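You operate a simulated robot arm through the tools that you are given. There is no shell and no other tool.

The job below is to be done with a simulated robot arm. You get a single attempt, and the scene is never put back.

Task
Restock the aid box with the purple and the white cartons.
Fine: lay the lid on the counter meanwhile, then press it back on. Set down upright: what you pick out.
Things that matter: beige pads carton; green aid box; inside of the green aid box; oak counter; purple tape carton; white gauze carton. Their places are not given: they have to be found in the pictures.

It is judged by the outcome, as a careful person would: the job done as asked, and still so three seconds after it is handed in. It fails if anything else is knocked over, pushed out of place, dropped, spilled or broken. Lids that push on must go on centred and level and be pressed home; caps that screw on are set level and turned clockwise until they are tight.

Robot
A 5-joint arm with a two-finger parallel gripper, fixed in place. Base frame: the origin is on the floor under the middle of its stand, x ahead of it, y to its left, z up. Lengths are in cm, angles in degrees, forces in N, time in s.
It reaches about 113.4 cm from its shoulder. Its first joint turns from -149.0 to 149.0 degrees. Payload 1.57 kg.
The tool frame sits at the grasp point between the pads (the TCP): z along the fingers, y along the line on which they close. The tips reach 3 cm beyond it. Largest opening 11 cm; finger width 2.4, thickness 1.2; the body of the gripper, 4.8 by 11.2 cm, starts 7.8 cm behind the TCP.
Orientation is that of the tool frame in the base frame, as [roll, pitch, yaw] about the fixed x, y, z axes, in that order (R = Rz(yaw) Ry(pitch) Rx(roll)). With the fingers straight down and closing along the base's y, the tool's x points along the base's -x, its y along +y and its z along -z.

Tools
- The arm moves only by the tool play_rows. Its arguments are lists of equal length, an entry for each row: "dr": the turn, a rotation vector about the tool's x, y, z in degrees, a list of three; "translation": the shift along the tool's x, y, z in cm, a list of three; "grip": the gripper command, from -1 (fully open) to 1 (shut), values between in proportion. In form: {"dr": [[ax, ay, az], ...], "translation": [[dx, dy, dz], ...], "grip": [grip, ...]}. A call has 1 to 20 rows; each row shifts and turns the commanded pose from where the row before left it, along the tool's axes as they then stand. Each row takes 0.2 s and may step no farther than 5 cm and 8.6 degrees from the row before; otherwise, or with a gripper value out of range, the whole call is refused. A pose out of reach is approached as far as the arm can. The call stops where the force on the tool passes 40 N (or 10 N more than at its start, if that is more) or the arm is blocked; 0.2 s more then pass. Each finger travels about 15.3 cm/s and halts on what it meets, pressing with about 30 N; the grip force reading is that of the motor and also rises with nothing between the fingers. The clock runs only during rows and for 0.2 s after the last one: add rows that do not move to give the fingers time. It gives the time, the measured TCP pose, the force on the tool (base axes), the opening and the grip force at its end, in the units of the frame above (readings bear some noise), with the torque about the TCP (base axes, N m) and any sound that the robot's microphone picked up, and new pictures: "pictures" is both (left out), scene, wrist or none.
- Cameras (640 x 400 px; columns grow to the right, rows downward): "scene" is fixed at [39.85, 65.06, 167.86]; the picture's right is [-0.99, -0.11, 0.00], its down [-0.05, 0.51, -0.86] and it looks along [0.09, -0.85, -0.51] (base axes); focal length 313 px, centre (320, 200). "wrist" rides on the gripper at [7, 1.6, -14.1] in the tool frame; the picture's right is [-0.23, 0.97, 0.00], its down [-0.86, -0.20, -0.48] and it looks along [-0.47, -0.11, 0.88] (tool axes); focal length 222 px, centre (320, 200).
- lift_body(by): slides the trunk up (or, below 0, down) by that many cm; the arm rides with it, the base frame stays. It gives what a move gives, with no picture.
- point_at(camera, pixels): for up to 12 pixels [column, row] of the newest picture of that camera ("zoom" is the newest enlarged one), the place [x, y, z] in the base frame of the surface seen there, good to about 0.3 cm. The clock stands still meanwhile.
- close_up(camera, box): a new picture of the part [left, top, right, bottom] of that camera's present view, enlarged. The clock stands still meanwhile.
- job_done(): hands the job in; it is judged then, once.

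Leave the gripper open and the arm clear of the work at the hand-in unless told otherwise.

The tools are called as a command line: name --argument value ..., lists and objects as JSON in quotes. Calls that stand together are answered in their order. play_rows: Moves the arm, as the interface text tells. Its arguments: {"type":"object","properties":{"dr":{"type":"array"},"translation":{"type":"array"},"grip":{"type":"array"},"pictures":{"type":"string","enum":["both","scene","wrist","none"]}},"required":["dr","translation","grip"]} The other tools are called the same way: lift_body (by) moves the trunk up or down; point_at (camera, pixels) gives the place of the surface under pixels of a picture; close_up (camera, box) takes an enlarged picture of a part of a camera's view; job_done () hands the job in.

At the start:

```text
clock: 0.0
eef_pos: [30.6, -50.43, 116.64]
tcp_rot: [-179.9, 0.0, 180.0]
contact_force: [0.8, -0.5, 0.5]
ft_torque: [-0.01, 0.0, -0.01]
finger_gap: 11.03
gripper_force: 0.1
trunk travel left (down, up): [-89.9, 7.1]
```

scene: 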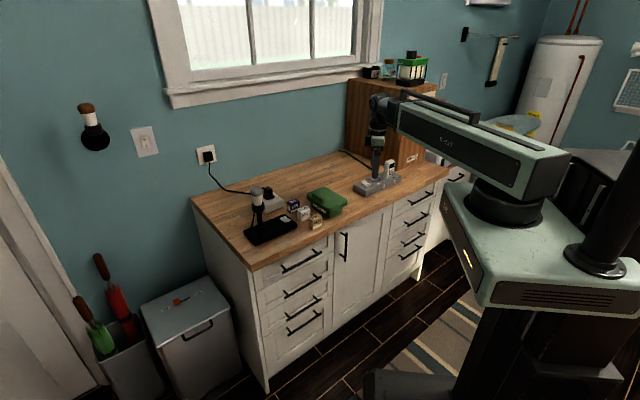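
wrist: 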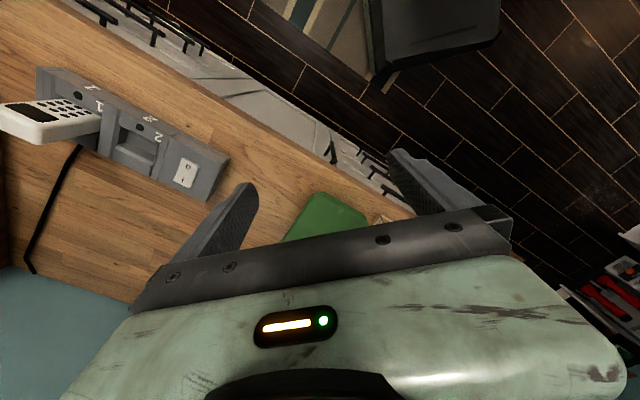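

I see the counter with a green box near (326,202) in the scene and small cartons near (293,205), (304,213), (316,222). I'll take an enlarged picture of that region.

close_up --camera "scene" --box '[240, 165, 360, 240]'

```text
5.33 times, centred on (300, 202) of scene
```

zoom: 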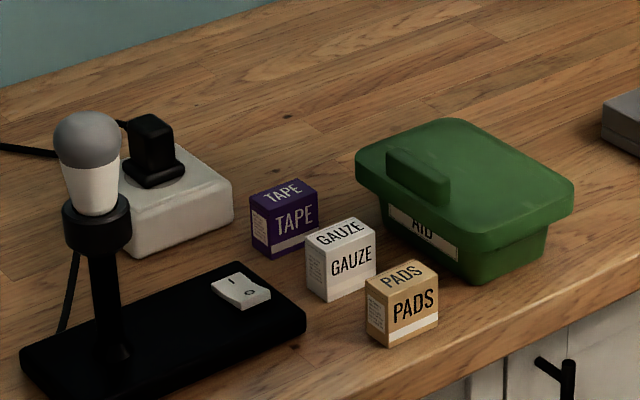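

The zoom shows the purple TAPE, white GAUZE, beige PADS cartons and the green AID box with a lid that bears a raised ridge at (418,175). I'll measure the points.

point_at --camera "zoom" --pixels '[[358, 160], [445, 122], [572, 190], [468, 240], [390, 152], [445, 182], [418, 168], [500, 170], [440, 135], [480, 220], [475, 278], [545, 255]]'

point_at --camera "zoom" --pixels '[[252, 196], [292, 182], [316, 190], [275, 204], [273, 257], [308, 235], [347, 220], [373, 235], [328, 251], [328, 298], [355, 230], [284, 193]]'

point_at --camera "zoom" --pixels '[[367, 277], [410, 261], [437, 279], [388, 294], [388, 346], [436, 320], [300, 320], [235, 265], [230, 190], [90, 130], [600, 300], [330, 150]]'

```text
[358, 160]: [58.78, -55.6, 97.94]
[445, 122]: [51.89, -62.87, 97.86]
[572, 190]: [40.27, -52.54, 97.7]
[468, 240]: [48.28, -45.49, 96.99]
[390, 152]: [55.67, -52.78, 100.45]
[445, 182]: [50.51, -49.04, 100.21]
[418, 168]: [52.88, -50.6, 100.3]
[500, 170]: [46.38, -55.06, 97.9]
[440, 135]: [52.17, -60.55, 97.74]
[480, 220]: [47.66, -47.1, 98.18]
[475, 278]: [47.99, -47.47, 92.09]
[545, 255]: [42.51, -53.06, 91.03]
```

```text
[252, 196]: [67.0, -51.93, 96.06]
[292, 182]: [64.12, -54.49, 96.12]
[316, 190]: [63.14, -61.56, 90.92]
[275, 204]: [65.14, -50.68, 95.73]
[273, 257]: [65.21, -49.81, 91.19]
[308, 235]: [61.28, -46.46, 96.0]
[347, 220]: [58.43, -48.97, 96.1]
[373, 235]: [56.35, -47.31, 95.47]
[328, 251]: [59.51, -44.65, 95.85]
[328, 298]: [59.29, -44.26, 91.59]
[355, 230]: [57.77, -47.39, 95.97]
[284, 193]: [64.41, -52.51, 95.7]
```

```text
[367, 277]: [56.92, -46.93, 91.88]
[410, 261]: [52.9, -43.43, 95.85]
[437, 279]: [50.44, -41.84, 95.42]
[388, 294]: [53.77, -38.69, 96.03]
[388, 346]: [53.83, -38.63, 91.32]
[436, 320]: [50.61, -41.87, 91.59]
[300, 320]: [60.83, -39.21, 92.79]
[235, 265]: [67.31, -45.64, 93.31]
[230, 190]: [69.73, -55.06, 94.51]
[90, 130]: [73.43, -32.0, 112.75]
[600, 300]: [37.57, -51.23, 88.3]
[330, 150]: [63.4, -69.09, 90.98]
```

Counter top is about z 91, cartons about 5 cm tall, lid top about z 97.9, ridge top about z 100.4, and the lid's long axis runs nearly radially. The ridge appears off-centre, so I want an overhead view. I'll move the TCP to about (56.5, -55.5) at the same height, so the wrist camera stands above the box.

play_rows --dr '[[0, 0, 0], [0, 0, 0], [0, 0, 0], [0, 0, 0], [0, 0, 0], [0, 0, 0], [0, 0, 0], [0, 0, 0]]' --translation '[[-3.2, -0.6, 0], [-3.2, -0.6, 0], [-3.2, -0.6, 0], [-3.2, -0.6, 0], [-3.2, -0.6, 0], [-3.2, -0.6, 0], [-3.2, -0.6, 0], [-3.2, -0.6, 0]]' --grip '[-1, -1, -1, -1, -1, -1, -1, -1]'

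```text
clock: 1.8
eef_pos: [56.49, -55.14, 116.48]
tcp_rot: [-180.0, 0.0, 180.0]
contact_force: [0.1, -0.1, 0.0]
ft_torque: [0.0, 0.0, 0.0]
finger_gap: 11.03
gripper_force: 0.0
trunk travel left (down, up): [-89.9, 7.1]
```

scene: 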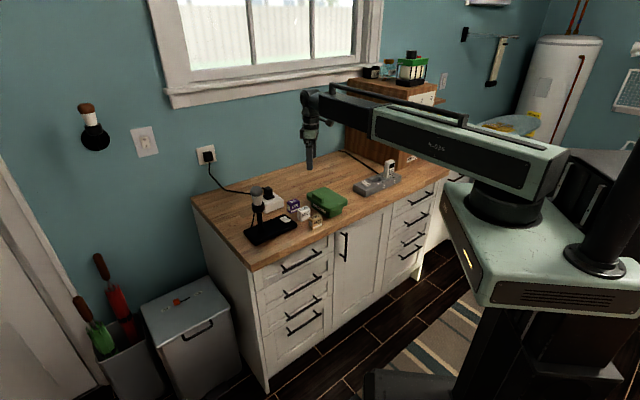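
wrist: 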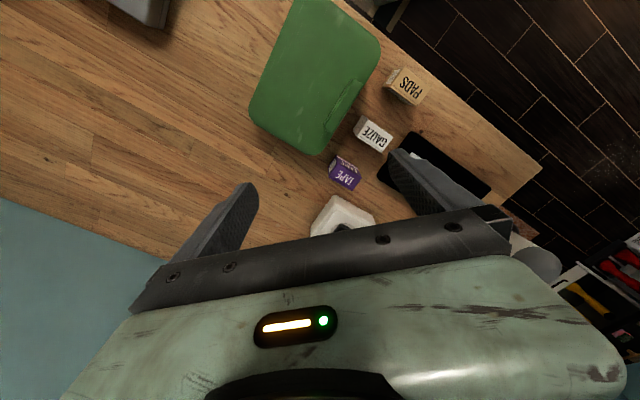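

Now the lid is seen from above at (315,75), with the ridge near (345,105). I'll enlarge this.

close_up --camera "wrist" --box '[220, 0, 460, 150]'

close_up --camera "wrist" --box '[230, 0, 470, 240]'

```text
2.67 times, centred on (340, 75) of wrist
```

zoom: 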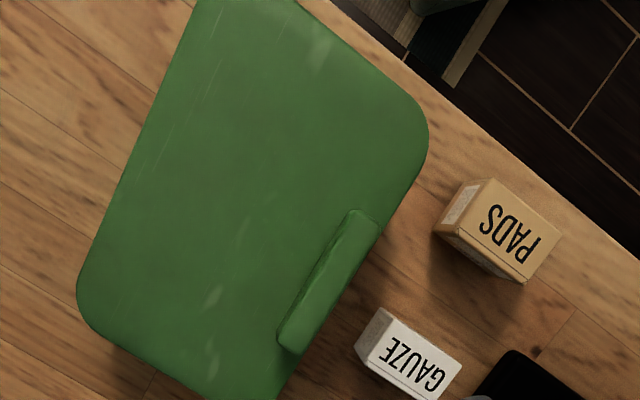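

```text
1.67 times, centred on (350, 120) of wrist
```

zoom: 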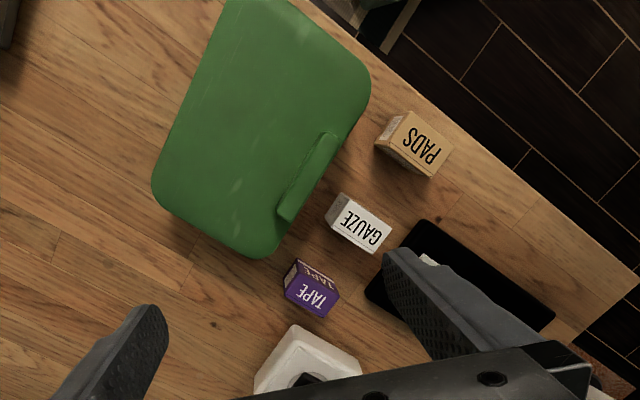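

The ridge is a handle running beside one long edge, off-centre. I'll measure lid edges, the handle and carton tops in this enlarged picture.

point_at --camera "zoom" --pixels '[[160, 185], [190, 105], [215, 30], [160, 210], [210, 237], [255, 255], [278, 238], [290, 215], [345, 140], [367, 100], [360, 65], [320, 25]]'

point_at --camera "zoom" --pixels '[[322, 135], [335, 140], [300, 180], [308, 183], [280, 210], [290, 215], [265, 140], [300, 175], [270, 200], [230, 100], [300, 80], [320, 150]]'

point_at --camera "zoom" --pixels '[[345, 197], [390, 232], [375, 250], [333, 225], [300, 263], [340, 288], [322, 316], [287, 292], [408, 113], [450, 147], [433, 174], [395, 150]]'

```text
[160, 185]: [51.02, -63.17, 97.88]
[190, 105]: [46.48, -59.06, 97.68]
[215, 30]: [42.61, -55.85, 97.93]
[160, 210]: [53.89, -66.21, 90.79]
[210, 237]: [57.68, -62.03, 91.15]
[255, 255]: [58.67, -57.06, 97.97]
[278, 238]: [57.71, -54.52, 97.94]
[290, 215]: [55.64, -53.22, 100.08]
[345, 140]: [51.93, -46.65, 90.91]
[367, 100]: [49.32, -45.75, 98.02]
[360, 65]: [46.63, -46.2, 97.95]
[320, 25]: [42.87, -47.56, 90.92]
```

```text
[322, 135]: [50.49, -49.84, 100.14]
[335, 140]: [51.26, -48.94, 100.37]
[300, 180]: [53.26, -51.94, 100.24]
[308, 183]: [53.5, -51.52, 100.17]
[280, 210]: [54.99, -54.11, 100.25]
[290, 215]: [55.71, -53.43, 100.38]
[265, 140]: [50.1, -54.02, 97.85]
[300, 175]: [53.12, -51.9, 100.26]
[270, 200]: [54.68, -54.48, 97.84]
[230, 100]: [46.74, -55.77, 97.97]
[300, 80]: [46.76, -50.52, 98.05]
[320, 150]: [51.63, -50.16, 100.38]
```

```text
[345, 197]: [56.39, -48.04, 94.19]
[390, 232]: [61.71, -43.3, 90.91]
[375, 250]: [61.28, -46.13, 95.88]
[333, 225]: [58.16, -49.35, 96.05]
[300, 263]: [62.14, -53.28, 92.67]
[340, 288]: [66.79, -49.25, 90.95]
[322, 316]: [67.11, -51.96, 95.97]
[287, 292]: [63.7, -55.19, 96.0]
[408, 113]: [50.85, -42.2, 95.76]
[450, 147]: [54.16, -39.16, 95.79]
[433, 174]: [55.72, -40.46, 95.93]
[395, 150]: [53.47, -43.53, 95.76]
```

The lid is about 16.5 × 11.4 cm (too wide for the 11 cm opening), with a handle about 6.3 × 1.2 × 2.4 cm centred at about (53.1, -51.7), axis at -44°. Next I'll look for free counter area for the lid and the position of other items.

point_at --camera "scene" --pixels '[[300, 180], [330, 175], [280, 187], [345, 200], [355, 190], [356, 185], [330, 160], [240, 185], [310, 165], [360, 215], [270, 195], [340, 150]]'

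close_up --camera "scene" --box '[190, 130, 450, 280]'

```text
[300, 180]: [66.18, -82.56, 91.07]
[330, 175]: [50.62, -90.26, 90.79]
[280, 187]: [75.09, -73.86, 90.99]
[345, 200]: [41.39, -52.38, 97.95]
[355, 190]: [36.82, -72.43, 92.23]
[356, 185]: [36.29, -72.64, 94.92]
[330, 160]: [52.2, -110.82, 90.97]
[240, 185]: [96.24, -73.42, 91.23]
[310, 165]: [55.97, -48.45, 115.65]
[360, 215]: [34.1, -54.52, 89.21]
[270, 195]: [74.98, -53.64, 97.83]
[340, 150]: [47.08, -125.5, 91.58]
```

```text
2.46 times, centred on (320, 205) of scene
```

zoom: 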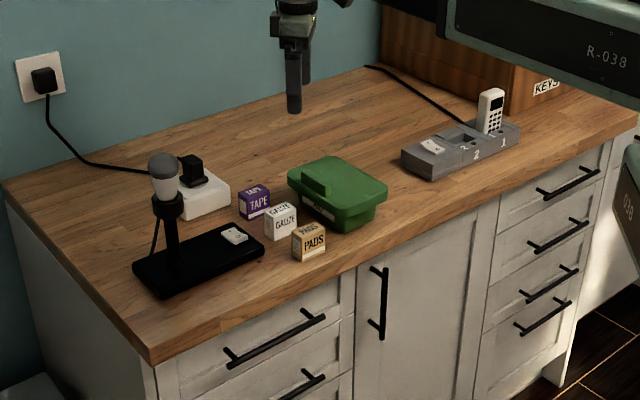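

The area around (60,-75) is free counter. I'll turn the gripper +44° about its z, so the fingers close across the handle, and narrow the opening to about 5 cm. I'm still high above everything.

play_rows --dr '[[0, 0, 5.5], [0, 0, 5.5], [0, 0, 5.5], [0, 0, 5.5], [0, 0, 5.5], [0, 0, 5.5], [0, 0, 5.5], [0, 0, 5.5], [0, 0, 0]]' --translation '[[0, 0, 0], [0, 0, 0], [0, 0, 0], [0, 0, 0], [0, 0, 0], [0, 0, 0], [0, 0, 0], [0, 0, 0], [0, 0, 0]]' --grip '[-1, -1, -1, -0.5, 0, 0.1, 0.1, 0.1, 0.1]'

```text
clock: 3.8
eef_pos: [56.26, -55.16, 116.6]
tcp_rot: [-180.0, 0.0, 136.0]
contact_force: [0.0, -0.3, -0.4]
ft_torque: [0.02, -0.02, 0.01]
finger_gap: 4.97
gripper_force: 0.1
trunk travel left (down, up): [-89.9, 7.1]
```

scene: 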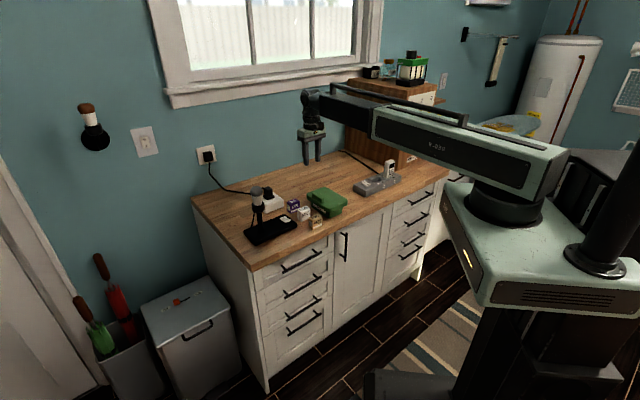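
wrist: 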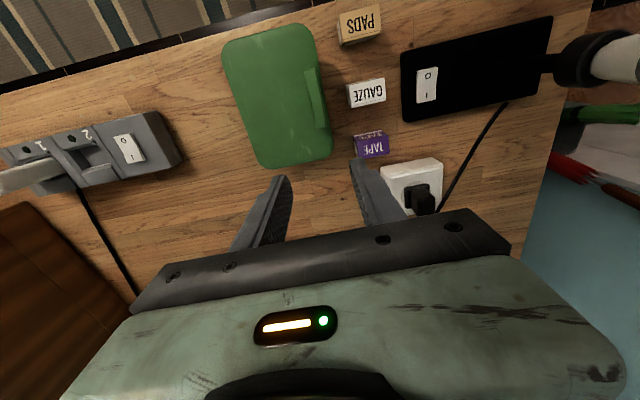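

Now I'll enlarge the lid and cartons in this view for careful measurement.

close_up --camera "wrist" --box '[200, 0, 440, 175]'

```text
2.29 times, centred on (320, 88) of wrist
```

zoom: 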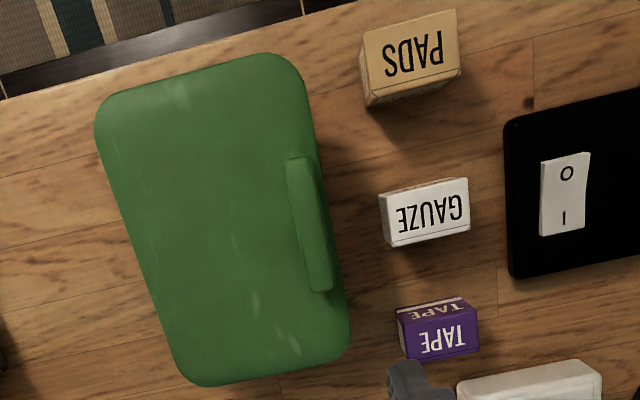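

point_at --camera "zoom" --pixels '[[108, 180], [135, 260], [160, 330], [310, 110], [328, 190], [342, 270], [130, 92], [190, 72], [250, 58], [210, 380], [260, 373], [320, 360]]'

point_at --camera "zoom" --pixels '[[292, 162], [307, 162], [312, 286], [328, 286], [302, 220], [314, 220], [300, 155], [320, 290], [275, 200], [345, 330], [100, 130], [230, 220]]'

point_at --camera "zoom" --pixels '[[384, 200], [466, 182], [469, 226], [392, 244], [400, 335], [476, 325], [477, 350], [406, 360], [400, 312], [465, 300], [368, 40], [458, 20]]'

```text
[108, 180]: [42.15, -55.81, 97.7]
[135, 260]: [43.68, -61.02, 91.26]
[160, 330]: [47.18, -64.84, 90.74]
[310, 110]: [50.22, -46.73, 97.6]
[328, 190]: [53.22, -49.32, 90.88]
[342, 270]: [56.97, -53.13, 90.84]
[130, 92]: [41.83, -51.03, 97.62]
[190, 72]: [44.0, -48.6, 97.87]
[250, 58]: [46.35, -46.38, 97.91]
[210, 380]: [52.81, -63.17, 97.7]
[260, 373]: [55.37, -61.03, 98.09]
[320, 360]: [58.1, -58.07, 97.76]
```

```text
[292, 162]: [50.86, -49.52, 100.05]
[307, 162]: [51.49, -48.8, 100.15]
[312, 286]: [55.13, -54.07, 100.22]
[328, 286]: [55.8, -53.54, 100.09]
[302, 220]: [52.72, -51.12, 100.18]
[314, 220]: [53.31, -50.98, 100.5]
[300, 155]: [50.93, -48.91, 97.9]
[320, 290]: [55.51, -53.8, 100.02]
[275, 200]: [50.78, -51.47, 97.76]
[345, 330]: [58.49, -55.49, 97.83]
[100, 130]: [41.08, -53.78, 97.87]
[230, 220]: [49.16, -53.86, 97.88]
```

```text
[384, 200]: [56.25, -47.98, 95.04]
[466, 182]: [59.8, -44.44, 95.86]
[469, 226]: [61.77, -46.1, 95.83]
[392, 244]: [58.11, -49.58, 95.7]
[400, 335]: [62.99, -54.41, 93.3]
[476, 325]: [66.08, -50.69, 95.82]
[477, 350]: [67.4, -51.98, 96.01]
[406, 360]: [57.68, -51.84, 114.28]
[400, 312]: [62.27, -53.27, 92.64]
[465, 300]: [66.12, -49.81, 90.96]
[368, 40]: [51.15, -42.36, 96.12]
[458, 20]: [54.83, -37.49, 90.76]
```

Handle centre ≈ (53.2, -51.5), top z ≈ 100.2, axis about -45.4°. Gauze is about 5 × 2.6 × 5 cm. I'll turn 1.4° more, move over the handle and come down to z≈104 to check alignment.

play_rows --dr '[[0, 0, 1.4], [0, 0, 0], [0, 0, 0], [0, 0, 0], [0, 0, 0], [0, 0, 0]]' --translation '[[0, 0, 0], [2.4, 0.18, 0], [2.33, 0.18, 0], [0, 0, 4.5], [0, 0, 4.5], [0, 0, 3.4]]' --grip '[0.1, 0.1, 0.1, 0.1, 0.1, 0.1]'

```text
clock: 5.2
eef_pos: [53.21, -51.48, 116.72]
tcp_rot: [-179.9, 0.0, 134.7]
contact_force: [0.6, -0.1, -0.2]
ft_torque: [-0.01, 0.02, -0.01]
finger_gap: 4.95
gripper_force: 0.1
out of reach, approached as far as the arm can: row 4, 5, 6
trunk travel left (down, up): [-89.9, 7.1]
```

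scene: 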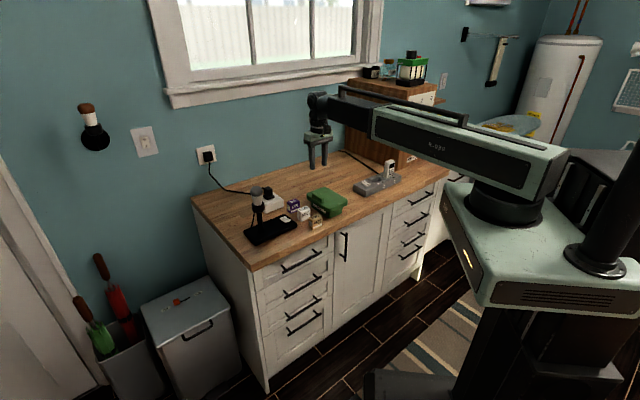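
wrist: 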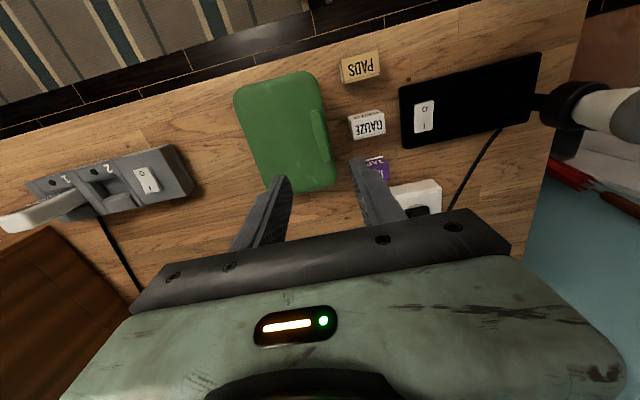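

The arm can't change height itself (rows 4–6 unreachable; z stayed 116.7); height must come from the trunk. XY is right at (53.21,-51.48). I'll lower the trunk 12.5 cm and look again.

lift_body --by -12.5

```text
clock: 6.7
eef_pos: [53.13, -51.54, 104.13]
tcp_rot: [180.0, 0.0, 134.5]
contact_force: [0.3, -0.3, -0.6]
ft_torque: [0.03, 0.0, 0.01]
finger_gap: 4.96
gripper_force: 0.2
trunk travel left (down, up): [-77.4, 19.6]
```

TCP is at z 104.1. I'll play one still row to get fresh pictures and see whether the commanded height stays put.

play_rows --dr '[[0, 0, 0]]' --translation '[[0, 0, 0]]' --grip '[0.1]'

```text
clock: 7.1
eef_pos: [53.15, -51.48, 104.09]
tcp_rot: [179.9, 0.0, 134.6]
contact_force: [0.8, -0.2, 1.0]
ft_torque: [-0.01, -0.02, 0.0]
finger_gap: 4.96
gripper_force: 0.0
trunk travel left (down, up): [-77.4, 19.6]
```

scene: 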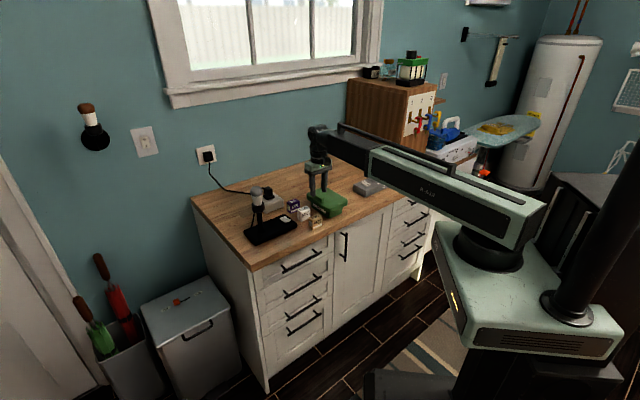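
wrist: 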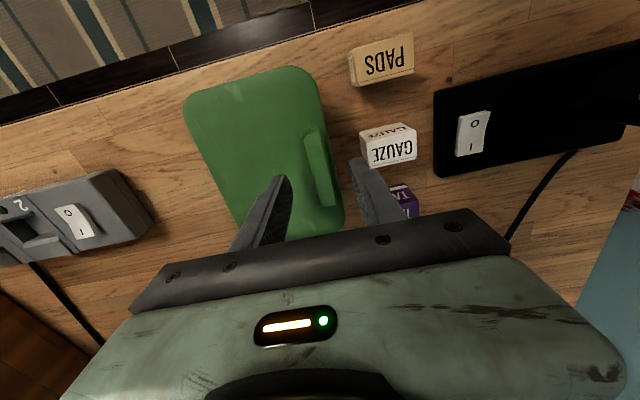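

Fingers straddle the handle. I'll enlarge both views to check alignment.

close_up --camera "wrist" --box '[180, 60, 440, 240]'

close_up --camera "scene" --box '[260, 150, 380, 230]'

```text
2.22 times, centred on (310, 150) of wrist
```

zoom: 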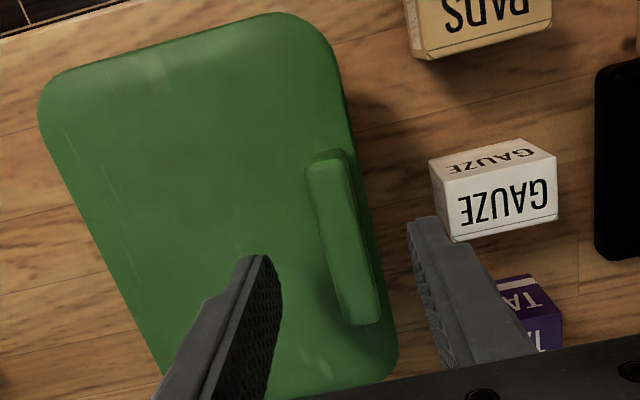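

```text
5.00 times, centred on (320, 190) of scene
```

zoom: 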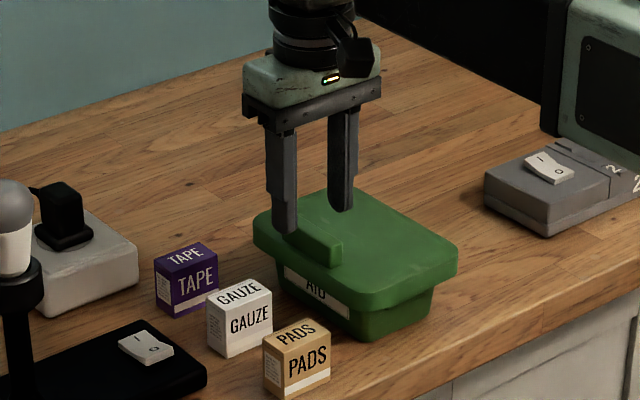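

Looks close. I'll measure the handle's corners once more from this nearer view (switching back to a wrist close-up).

close_up --camera "wrist" --box '[180, 60, 440, 240]'

point_at --camera "zoom" --pixels '[[311, 168], [340, 160], [348, 318], [374, 314], [325, 157], [362, 318], [350, 240], [328, 240], [318, 190], [344, 190], [345, 300], [368, 292]]'

```text
2.22 times, centred on (310, 150) of wrist
```

zoom: 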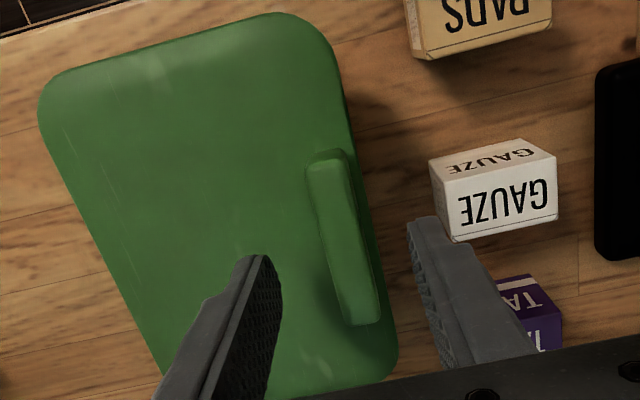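

```text
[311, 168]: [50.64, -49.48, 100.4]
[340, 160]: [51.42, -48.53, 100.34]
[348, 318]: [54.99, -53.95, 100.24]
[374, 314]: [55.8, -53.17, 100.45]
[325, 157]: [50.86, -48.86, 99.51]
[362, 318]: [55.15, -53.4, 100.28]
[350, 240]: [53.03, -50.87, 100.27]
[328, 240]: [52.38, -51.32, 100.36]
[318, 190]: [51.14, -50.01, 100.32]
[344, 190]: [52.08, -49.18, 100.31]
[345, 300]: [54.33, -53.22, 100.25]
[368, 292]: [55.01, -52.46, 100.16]
```

Refined handle centre (53.18,-51.25), axis about -46°. I'll trim by 0.7° and (0.18, 0.17) cm.

play_rows --dr '[[0, 0, 0.7]]' --translation '[[0.18, 0.17, 0]]' --grip '[0.1]' --pictures "none"

lift_body --by -2.9

```text
clock: 7.5
eef_pos: [53.04, -51.21, 104.11]
tcp_rot: [-180.0, 0.0, 133.9]
contact_force: [-0.8, 0.8, 0.4]
ft_torque: [0.02, 0.04, 0.01]
finger_gap: 4.99
gripper_force: 0.0
trunk travel left (down, up): [-77.4, 19.6]
```

```text
clock: 8.3
eef_pos: [53.08, -51.11, 101.19]
tcp_rot: [-179.9, 0.0, 133.9]
contact_force: [0.3, -0.2, 0.2]
ft_torque: [0.0, 0.0, 0.01]
finger_gap: 4.96
gripper_force: 0.1
trunk travel left (down, up): [-74.5, 22.5]
```

No contact, TCP z 101.19, tips about 98.2 just above the lid. Now I close the fingers gradually on the handle.

play_rows --dr '[[0, 0, 0], [0, 0, 0], [0, 0, 0], [0, 0, 0], [0, 0, 0], [0, 0, 0]]' --translation '[[0, 0, 0], [0, 0, 0], [0, 0, 0], [0, 0, 0], [0, 0, 0], [0, 0, 0]]' --grip '[0.4, 0.6, 0.75, 0.9, 1, 1]'

```text
clock: 9.7
eef_pos: [53.08, -51.12, 101.16]
tcp_rot: [-179.9, 0.0, 133.9]
contact_force: [0.7, -0.1, 0.2]
ft_torque: [0.0, -0.03, -0.02]
finger_gap: 1.49
gripper_force: 30.3
trunk travel left (down, up): [-74.5, 22.5]
heard: snap
```

scene: 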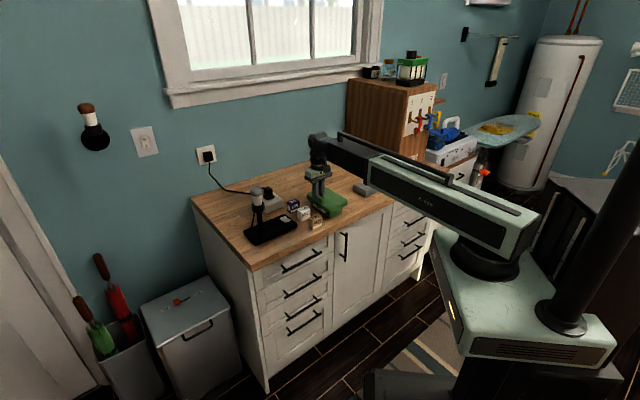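
wrist: 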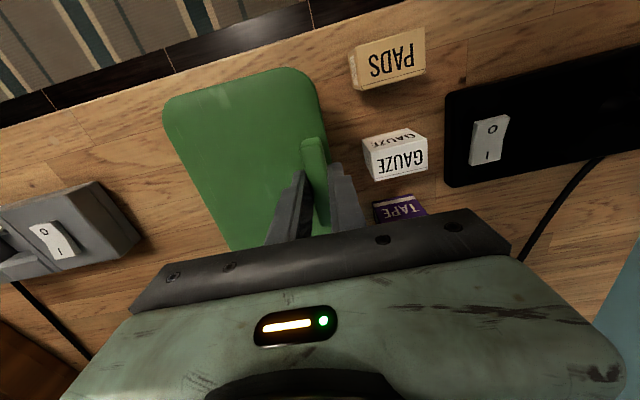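

Gap 1.49 with 30 N: the handle is held. A "snap" was heard. I'll look closely.

close_up --camera "scene" --box '[270, 150, 370, 225]'

close_up --camera "wrist" --box '[150, 50, 440, 250]'

```text
5.33 times, centred on (320, 188) of scene
```

zoom: 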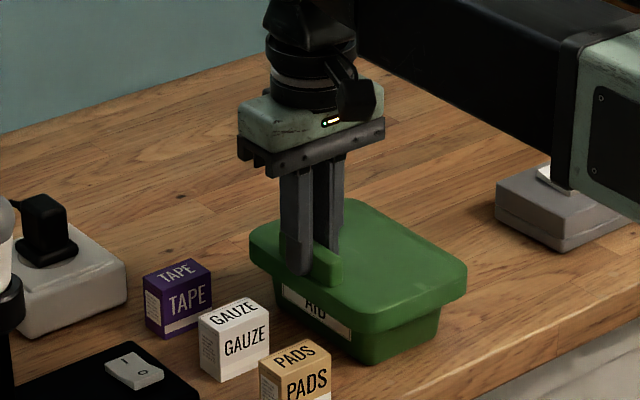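

```text
2.00 times, centred on (295, 150) of wrist
```

zoom: 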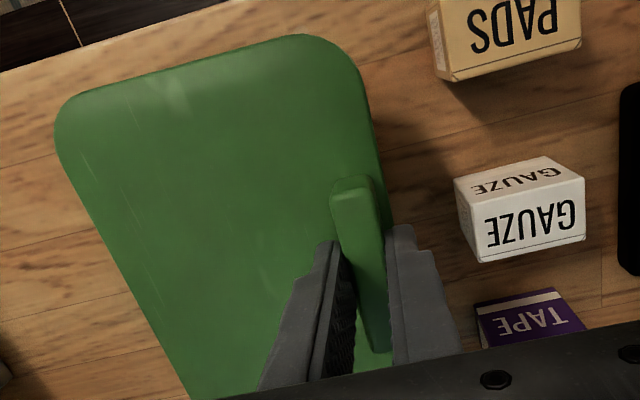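

The lid sits flat, held by the handle. I'll raise the trunk 1.5 cm and watch the force.

lift_body --by 1.5

play_rows --dr '[[0, 0, 0]]' --translation '[[0, 0, 0]]' --grip '[1]'

close_up --camera "scene" --box '[270, 150, 370, 225]'

```text
clock: 10.3
eef_pos: [53.07, -51.2, 102.75]
tcp_rot: [-179.9, 0.0, 133.9]
contact_force: [0.7, -1.2, -0.6]
ft_torque: [0.02, -0.06, 0.02]
finger_gap: 1.45
gripper_force: 30.5
trunk travel left (down, up): [-76.0, 21.0]
```

```text
clock: 10.7
eef_pos: [53.08, -51.16, 102.6]
tcp_rot: [180.0, 0.0, 133.9]
contact_force: [0.2, -0.7, 0.1]
ft_torque: [-0.04, -0.06, 0.05]
finger_gap: 1.51
gripper_force: 30.0
trunk travel left (down, up): [-76.0, 21.0]
```

scene: 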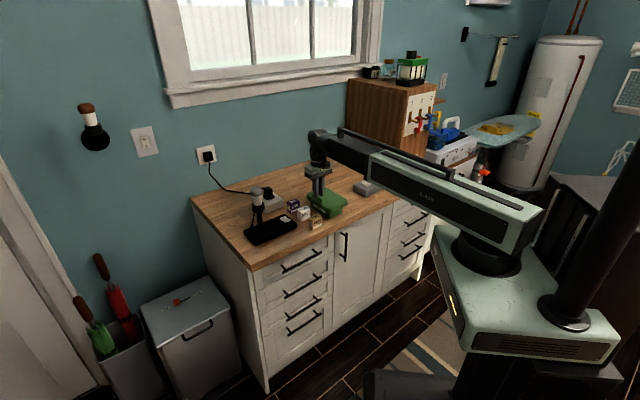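
wrist: 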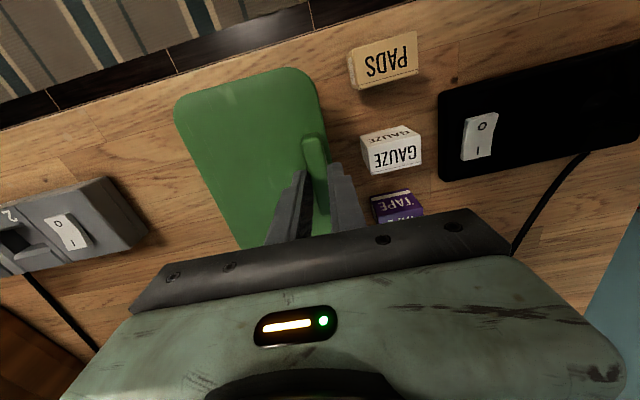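

```text
5.33 times, centred on (320, 188) of scene
```

zoom: 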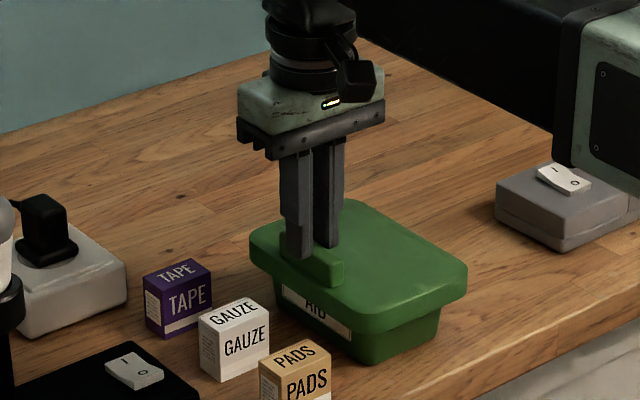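

The fingers rose 1.5 cm but the lid appears to have stayed. I'll measure the lid and handle heights.

point_at --camera "zoom" --pixels '[[330, 255], [400, 250], [360, 210], [440, 270], [300, 290], [375, 320], [260, 250], [420, 310], [320, 305], [360, 350], [310, 235], [335, 275]]'

close_up --camera "scene" --box '[300, 175, 360, 220]'

```text
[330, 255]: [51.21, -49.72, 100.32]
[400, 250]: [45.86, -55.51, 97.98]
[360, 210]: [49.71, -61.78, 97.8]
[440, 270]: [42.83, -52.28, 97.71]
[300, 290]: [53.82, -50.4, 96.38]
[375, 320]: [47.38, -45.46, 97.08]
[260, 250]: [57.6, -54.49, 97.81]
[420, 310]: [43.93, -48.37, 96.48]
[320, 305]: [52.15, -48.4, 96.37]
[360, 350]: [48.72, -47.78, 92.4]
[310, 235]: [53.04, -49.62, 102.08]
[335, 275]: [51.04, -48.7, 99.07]
```

```text
8.89 times, centred on (330, 198) of scene
```

zoom: 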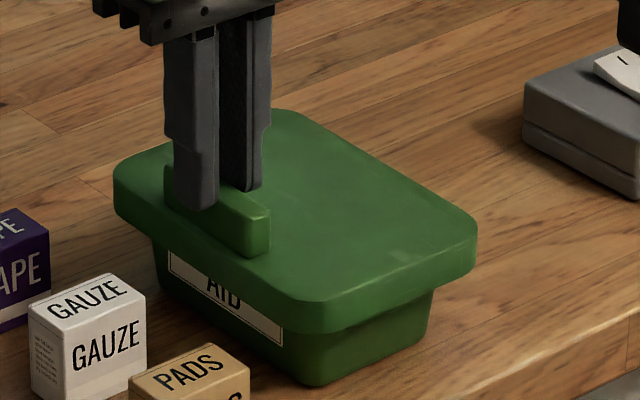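

The lid stayed at z 97.9; the fingers slid up the handle. I'll open, go back down and grip again, then raise in small steps reading the force.

play_rows --dr '[[0, 0, 0], [0, 0, 0]]' --translation '[[0, 0, 0], [0, 0, 0]]' --grip '[0.3, 0.3]' --pictures "none"

lift_body --by -1.6

play_rows --dr '[[0, 0, 0], [0, 0, 0], [0, 0, 0], [0, 0, 0], [0, 0, 0], [0, 0, 0]]' --translation '[[0, 0, 0], [0, 0, 0], [0, 0, 0], [0, 0, 0], [0, 0, 0], [0, 0, 0]]' --grip '[0.6, 0.7, 0.8, 0.9, 1, 1]'

```text
clock: 11.3
eef_pos: [53.14, -51.28, 102.51]
tcp_rot: [180.0, -0.1, 133.9]
contact_force: [0.9, -0.1, 0.0]
ft_torque: [-0.02, 0.0, 0.01]
finger_gap: 3.85
gripper_force: 0.0
trunk travel left (down, up): [-76.0, 21.0]
```

```text
clock: 11.9
eef_pos: [53.11, -51.16, 101.03]
tcp_rot: [-180.0, 0.0, 133.9]
contact_force: [0.2, 0.4, -0.3]
ft_torque: [0.03, 0.01, 0.0]
finger_gap: 3.85
gripper_force: 0.1
trunk travel left (down, up): [-74.4, 22.6]
```

```text
clock: 13.3
eef_pos: [52.99, -51.18, 101.13]
tcp_rot: [-180.0, -0.1, 133.8]
contact_force: [-0.2, -0.5, 0.3]
ft_torque: [0.01, -0.01, 0.1]
finger_gap: 1.52
gripper_force: 30.6
trunk travel left (down, up): [-74.4, 22.6]
```

scene: 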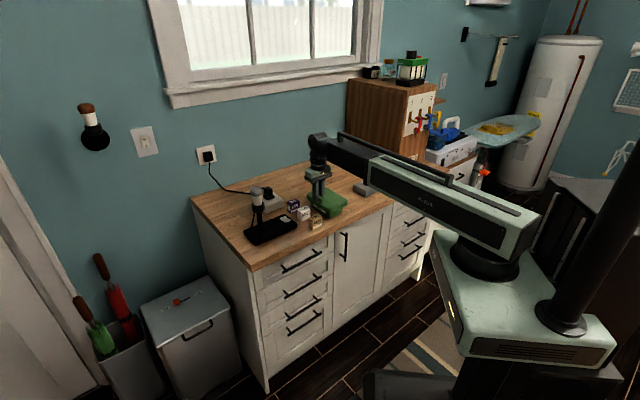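
wrist: 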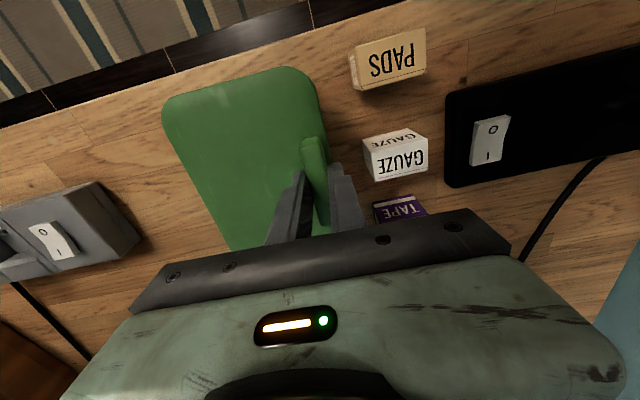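

Gripped again (1.52 gap, 30.6 N), no new snap. Raising 0.3 cm.

lift_body --by 0.3

close_up --camera "scene" --box '[300, 175, 360, 220]'

```text
clock: 13.9
eef_pos: [53.13, -51.3, 101.42]
tcp_rot: [180.0, 0.0, 134.0]
contact_force: [-0.1, -0.6, -0.2]
ft_torque: [-0.03, -0.03, 0.01]
finger_gap: 1.5
gripper_force: 29.9
trunk travel left (down, up): [-74.7, 22.3]
```

```text
8.89 times, centred on (330, 198) of scene
```

zoom: 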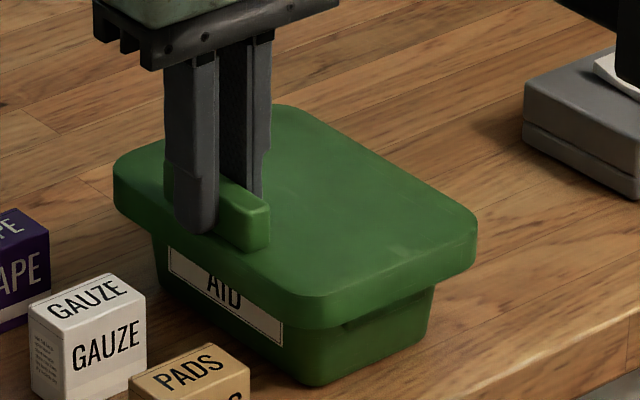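

The lid's skirt seems slightly higher now, a dark seam visible at (345,325). I'll measure.

point_at --camera "zoom" --pixels '[[350, 230], [280, 120], [440, 220], [300, 280], [150, 165], [230, 200], [255, 220], [400, 260], [320, 180], [380, 300], [340, 345], [200, 235]]'

```text
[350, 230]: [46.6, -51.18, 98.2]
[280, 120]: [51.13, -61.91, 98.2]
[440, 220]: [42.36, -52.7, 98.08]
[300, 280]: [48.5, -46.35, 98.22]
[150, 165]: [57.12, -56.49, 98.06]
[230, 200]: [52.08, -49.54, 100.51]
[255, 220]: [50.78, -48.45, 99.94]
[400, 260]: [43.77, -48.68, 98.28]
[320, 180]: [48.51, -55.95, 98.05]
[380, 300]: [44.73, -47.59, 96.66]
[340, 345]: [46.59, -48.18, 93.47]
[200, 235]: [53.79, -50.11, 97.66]
```

The whole lid has risen about 0.3 cm, level, with no load. I'll keep raising in small steps.

lift_body --by 0.4

close_up --camera "scene" --box '[300, 175, 360, 220]'

point_at --camera "zoom" --pixels '[[350, 230], [280, 120], [440, 220], [300, 280], [150, 165], [230, 200], [400, 260], [320, 180]]'

```text
clock: 14.4
eef_pos: [53.01, -51.32, 101.65]
tcp_rot: [179.9, 0.1, 133.8]
contact_force: [0.4, 0.5, 0.0]
ft_torque: [0.02, -0.03, 0.04]
finger_gap: 1.48
gripper_force: 30.3
trunk travel left (down, up): [-75.1, 21.9]
```

```text
8.89 times, centred on (330, 198) of scene
```

zoom: 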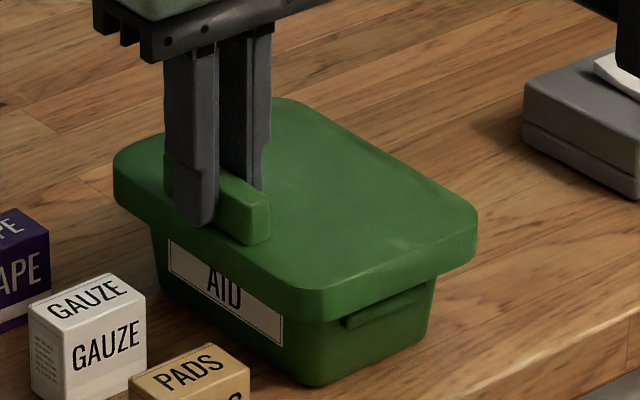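

```text
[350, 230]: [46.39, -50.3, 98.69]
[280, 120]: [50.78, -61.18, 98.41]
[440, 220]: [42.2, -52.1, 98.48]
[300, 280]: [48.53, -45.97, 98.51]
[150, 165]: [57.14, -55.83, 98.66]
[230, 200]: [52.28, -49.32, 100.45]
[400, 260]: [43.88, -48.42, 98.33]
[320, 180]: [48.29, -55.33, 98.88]
```

The lid comes up level, now about +0.6 cm. Continuing with small raises.

lift_body --by 0.5

lift_body --by 0.5

close_up --camera "scene" --box '[300, 175, 360, 220]'

point_at --camera "zoom" --pixels '[[350, 230], [280, 120], [440, 220], [300, 280], [150, 165], [235, 190], [400, 260], [320, 180]]'

```text
clock: 14.9
eef_pos: [53.12, -51.27, 102.36]
tcp_rot: [180.0, 0.1, 134.0]
contact_force: [-0.1, 0.5, -1.0]
ft_torque: [0.01, -0.01, 0.05]
finger_gap: 1.48
gripper_force: 30.0
trunk travel left (down, up): [-75.6, 21.4]
```

```text
clock: 15.5
eef_pos: [53.13, -51.24, 102.82]
tcp_rot: [-180.0, 0.0, 134.0]
contact_force: [-0.3, 1.0, -0.3]
ft_torque: [0.01, 0.01, -0.01]
finger_gap: 1.5
gripper_force: 30.4
trunk travel left (down, up): [-76.1, 20.9]
```

```text
8.89 times, centred on (330, 198) of scene
```

zoom: 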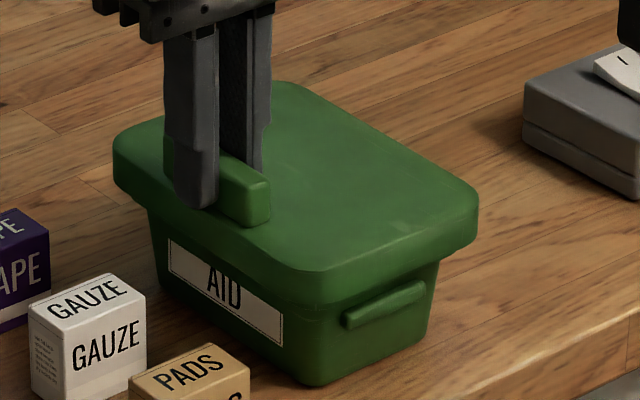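

```text
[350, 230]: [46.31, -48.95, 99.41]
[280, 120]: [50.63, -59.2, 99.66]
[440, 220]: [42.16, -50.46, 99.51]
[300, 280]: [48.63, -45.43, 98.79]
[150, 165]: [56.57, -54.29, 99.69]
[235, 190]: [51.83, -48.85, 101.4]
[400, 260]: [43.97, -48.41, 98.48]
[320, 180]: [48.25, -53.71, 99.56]
```

The lid is following: top now about 99.6. Raise further by 2, then 4 cm.

lift_body --by 2

lift_body --by 4

play_rows --dr '[[0, 0, 0]]' --translation '[[0, 0, 0]]' --grip '[1]'

close_up --camera "scene" --box '[280, 150, 370, 217]'

```text
clock: 16.1
eef_pos: [53.14, -51.28, 104.74]
tcp_rot: [180.0, 0.0, 133.9]
contact_force: [0.3, 0.3, -0.4]
ft_torque: [0.03, -0.03, -0.03]
finger_gap: 1.48
gripper_force: 29.6
trunk travel left (down, up): [-78.1, 18.9]
```

```text
clock: 17.0
eef_pos: [53.2, -51.29, 108.87]
tcp_rot: [-180.0, -0.1, 133.9]
contact_force: [0.3, 0.4, -1.7]
ft_torque: [0.0, -0.02, -0.01]
finger_gap: 1.49
gripper_force: 30.0
trunk travel left (down, up): [-82.1, 14.9]
```

```text
clock: 17.4
eef_pos: [53.22, -51.26, 108.74]
tcp_rot: [-180.0, 0.0, 133.9]
contact_force: [-0.4, -0.1, 0.4]
ft_torque: [0.02, 0.01, 0.03]
finger_gap: 1.49
gripper_force: 29.7
trunk travel left (down, up): [-82.1, 14.9]
```

scene: 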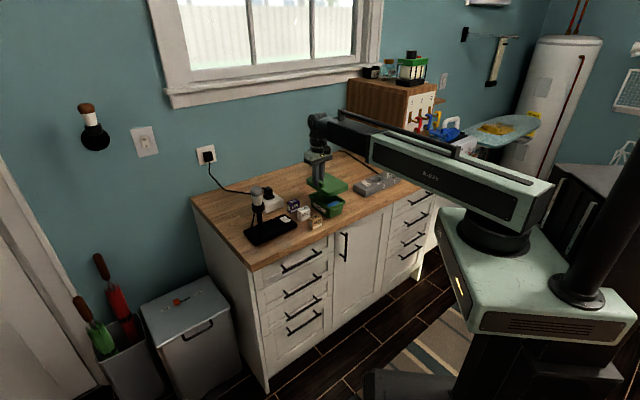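
wrist: 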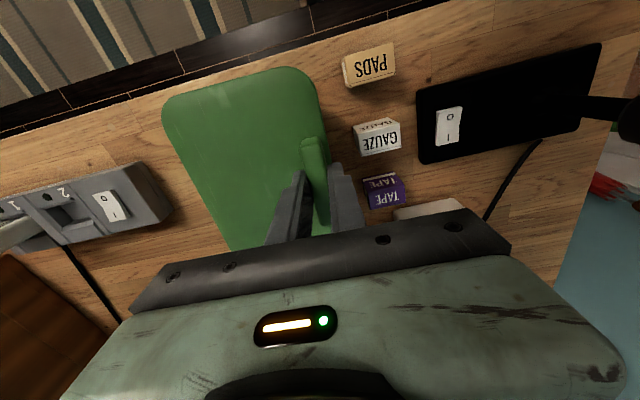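

```text
5.97 times, centred on (325, 184) of scene
```

zoom: 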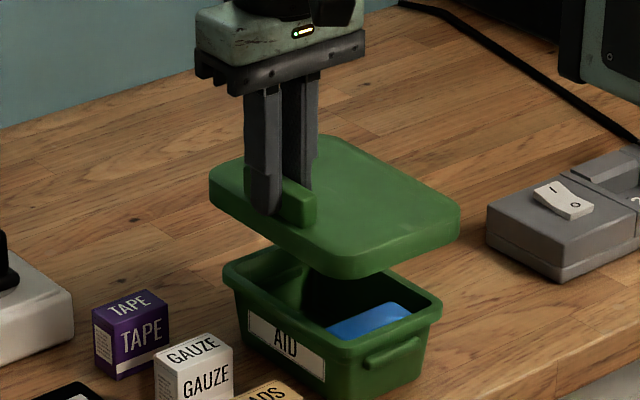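

The lid is clear and level, and inside the box a blue item is visible. I'll move the lid over the free counter, toward TCP (65.3,-69.9), smoothly.

play_rows --dr '[[0, 0, 0], [0, 0, 0], [0, 0, 0], [0, 0, 0], [0, 0, 0], [0, 0, 0], [0, 0, 0], [0, 0, 0], [0, 0, 0], [0, 0, 0], [0, 0, 0], [0, 0, 0], [0, 0, 0], [0, 0, 0], [0, 0, 0], [0, 0, 0]]' --translation '[[-0.5, -0.1, 0], [-1, -0.2, 0], [-1.5, -0.3, 0], [-1.7, -0.3, 0], [-1.7, -0.3, 0], [-1.7, -0.3, 0], [-1.7, -0.3, 0], [-1.7, -0.3, 0], [-1.7, -0.35, 0], [-1.7, -0.35, 0], [-1.7, -0.35, 0], [-1.7, -0.35, 0], [-1.5, -0.3, 0], [-1.2, -0.25, 0], [-0.6, -0.15, 0], [-0.2, 0, 0]]' --grip '[1, 1, 1, 1, 1, 1, 1, 1, 1, 1, 1, 1, 1, 1, 1, 1]'

close_up --camera "scene" --box '[240, 140, 370, 225]'

```text
clock: 20.8
eef_pos: [63.62, -67.61, 108.75]
tcp_rot: [-180.0, 0.1, 133.9]
contact_force: [-0.1, 0.7, -1.0]
ft_torque: [0.01, -0.01, -0.02]
finger_gap: 1.5
gripper_force: 29.7
out of reach, approached as far as the arm can: row 13, 14, 15
trunk travel left (down, up): [-82.1, 14.9]
```

scene: 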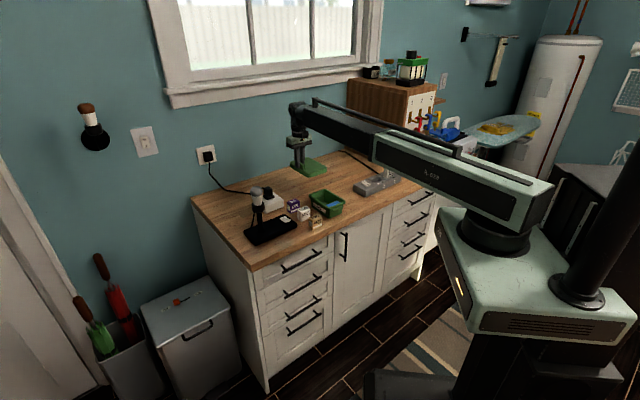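
wrist: 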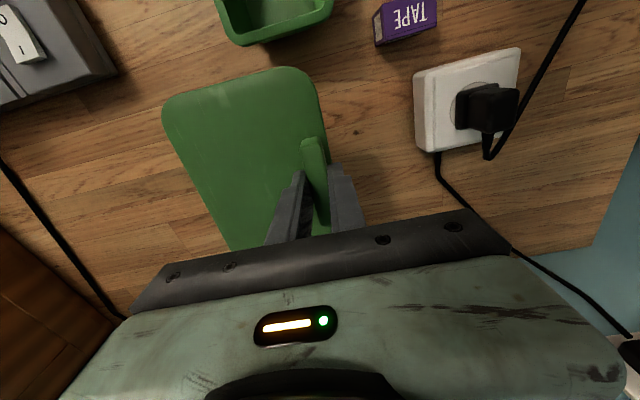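

```text
4.71 times, centred on (305, 182) of scene
```

zoom: 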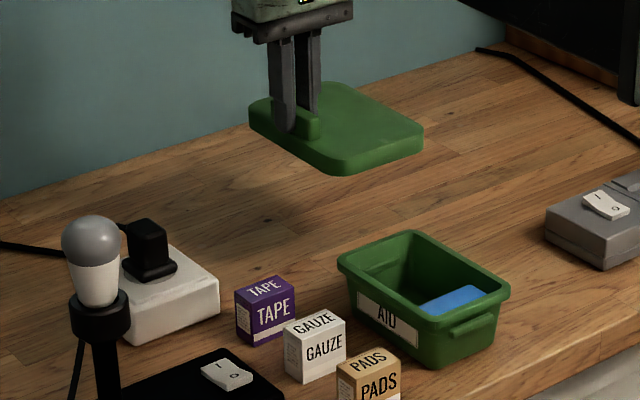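

The arm stopped at its reach limit at (63.6,-67.6), lid level and clear of the box. I'll measure the lid heights and box rim here.

point_at --camera "zoom" --pixels '[[250, 105], [252, 128], [330, 158], [338, 173], [420, 130], [420, 150], [335, 85], [370, 120], [310, 120], [350, 245], [410, 232], [505, 290]]'

point_at --camera "zoom" --pixels '[[435, 320], [350, 270], [460, 300], [400, 260], [440, 295], [480, 290], [215, 285], [165, 250], [390, 275], [465, 295], [425, 310], [420, 255]]'

```text
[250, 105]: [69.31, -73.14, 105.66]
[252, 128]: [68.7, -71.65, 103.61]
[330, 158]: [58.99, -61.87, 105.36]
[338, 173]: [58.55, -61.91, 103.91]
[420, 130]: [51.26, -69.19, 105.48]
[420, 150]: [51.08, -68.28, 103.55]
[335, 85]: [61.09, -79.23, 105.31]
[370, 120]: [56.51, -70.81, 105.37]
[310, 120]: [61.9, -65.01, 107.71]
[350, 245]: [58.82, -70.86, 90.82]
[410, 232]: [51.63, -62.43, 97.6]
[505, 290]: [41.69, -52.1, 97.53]
```

```text
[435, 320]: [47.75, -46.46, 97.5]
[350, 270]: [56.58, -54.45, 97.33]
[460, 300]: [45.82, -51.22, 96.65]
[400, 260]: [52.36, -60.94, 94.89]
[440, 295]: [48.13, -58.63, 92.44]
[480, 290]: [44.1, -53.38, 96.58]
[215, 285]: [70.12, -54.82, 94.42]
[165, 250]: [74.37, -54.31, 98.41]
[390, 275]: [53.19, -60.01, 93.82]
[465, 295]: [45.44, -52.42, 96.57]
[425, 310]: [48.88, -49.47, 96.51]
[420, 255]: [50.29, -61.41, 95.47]
```

Lid top 105.4, its rim bottom about 103.5; gap to the box about 4.5 cm. I'll pull back 1 cm to leave the reach limit, then lower the trunk 11 cm.

play_rows --dr '[[0, 0, 0], [0, 0, 0], [0, 0, 0]]' --translation '[[0.4, 0, 0], [0.4, 0, 0], [0.2, 0, 0]]' --grip '[1, 1, 1]' --pictures "none"

lift_body --by -6

lift_body --by -5

close_up --camera "scene" --box '[270, 150, 360, 215]'

```text
clock: 21.6
eef_pos: [63.14, -67.26, 108.79]
tcp_rot: [179.9, 0.0, 133.9]
contact_force: [-0.8, 0.5, -0.5]
ft_torque: [0.02, -0.01, 0.01]
finger_gap: 1.49
gripper_force: 29.9
trunk travel left (down, up): [-82.1, 14.9]
```

```text
clock: 22.6
eef_pos: [63.06, -67.22, 102.8]
tcp_rot: [180.0, 0.0, 134.0]
contact_force: [-0.1, -0.8, -0.5]
ft_torque: [0.02, -0.03, 0.04]
finger_gap: 1.51
gripper_force: 30.3
trunk travel left (down, up): [-76.1, 20.9]
```

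```text
clock: 23.5
eef_pos: [63.21, -67.22, 97.77]
tcp_rot: [-179.9, 0.0, 133.9]
contact_force: [0.4, 0.0, -0.1]
ft_torque: [0.02, -0.03, 0.0]
finger_gap: 1.51
gripper_force: 30.4
trunk travel left (down, up): [-71.1, 25.9]
```

```text
6.15 times, centred on (315, 182) of scene
```

zoom: 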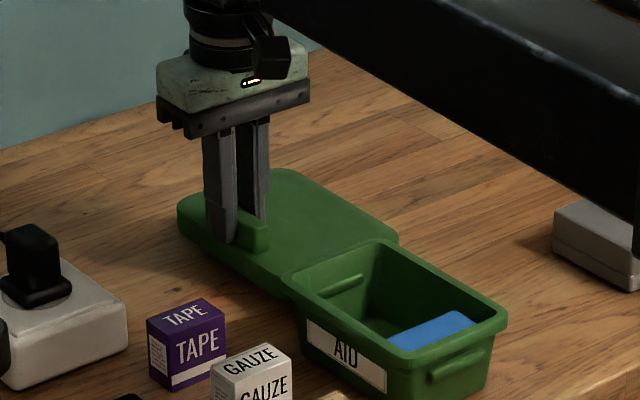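

Lid bottom should be about 1.5 cm above the counter. Lower by 1.0, then small steps while reading force.

lift_body --by -0.9

lift_body --by -0.3

close_up --camera "scene" --box '[280, 170, 340, 210]'

```text
clock: 24.1
eef_pos: [63.11, -67.25, 96.82]
tcp_rot: [-179.8, 0.0, 133.9]
contact_force: [0.1, 0.2, -0.6]
ft_torque: [-0.04, -0.04, -0.01]
finger_gap: 1.52
gripper_force: 30.0
trunk travel left (down, up): [-70.2, 26.8]
```

```text
clock: 24.6
eef_pos: [63.17, -67.22, 96.65]
tcp_rot: [-180.0, 0.1, 134.0]
contact_force: [-0.2, 0.8, 0.6]
ft_torque: [-0.01, 0.0, 0.01]
finger_gap: 1.5
gripper_force: 30.0
trunk travel left (down, up): [-69.9, 27.1]
```

```text
10.00 times, centred on (310, 190) of scene
```

zoom: 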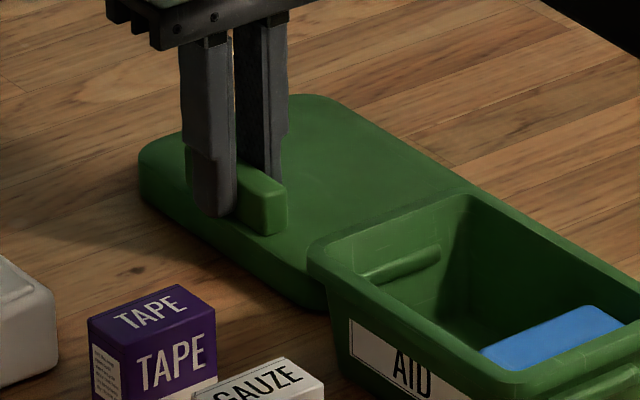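

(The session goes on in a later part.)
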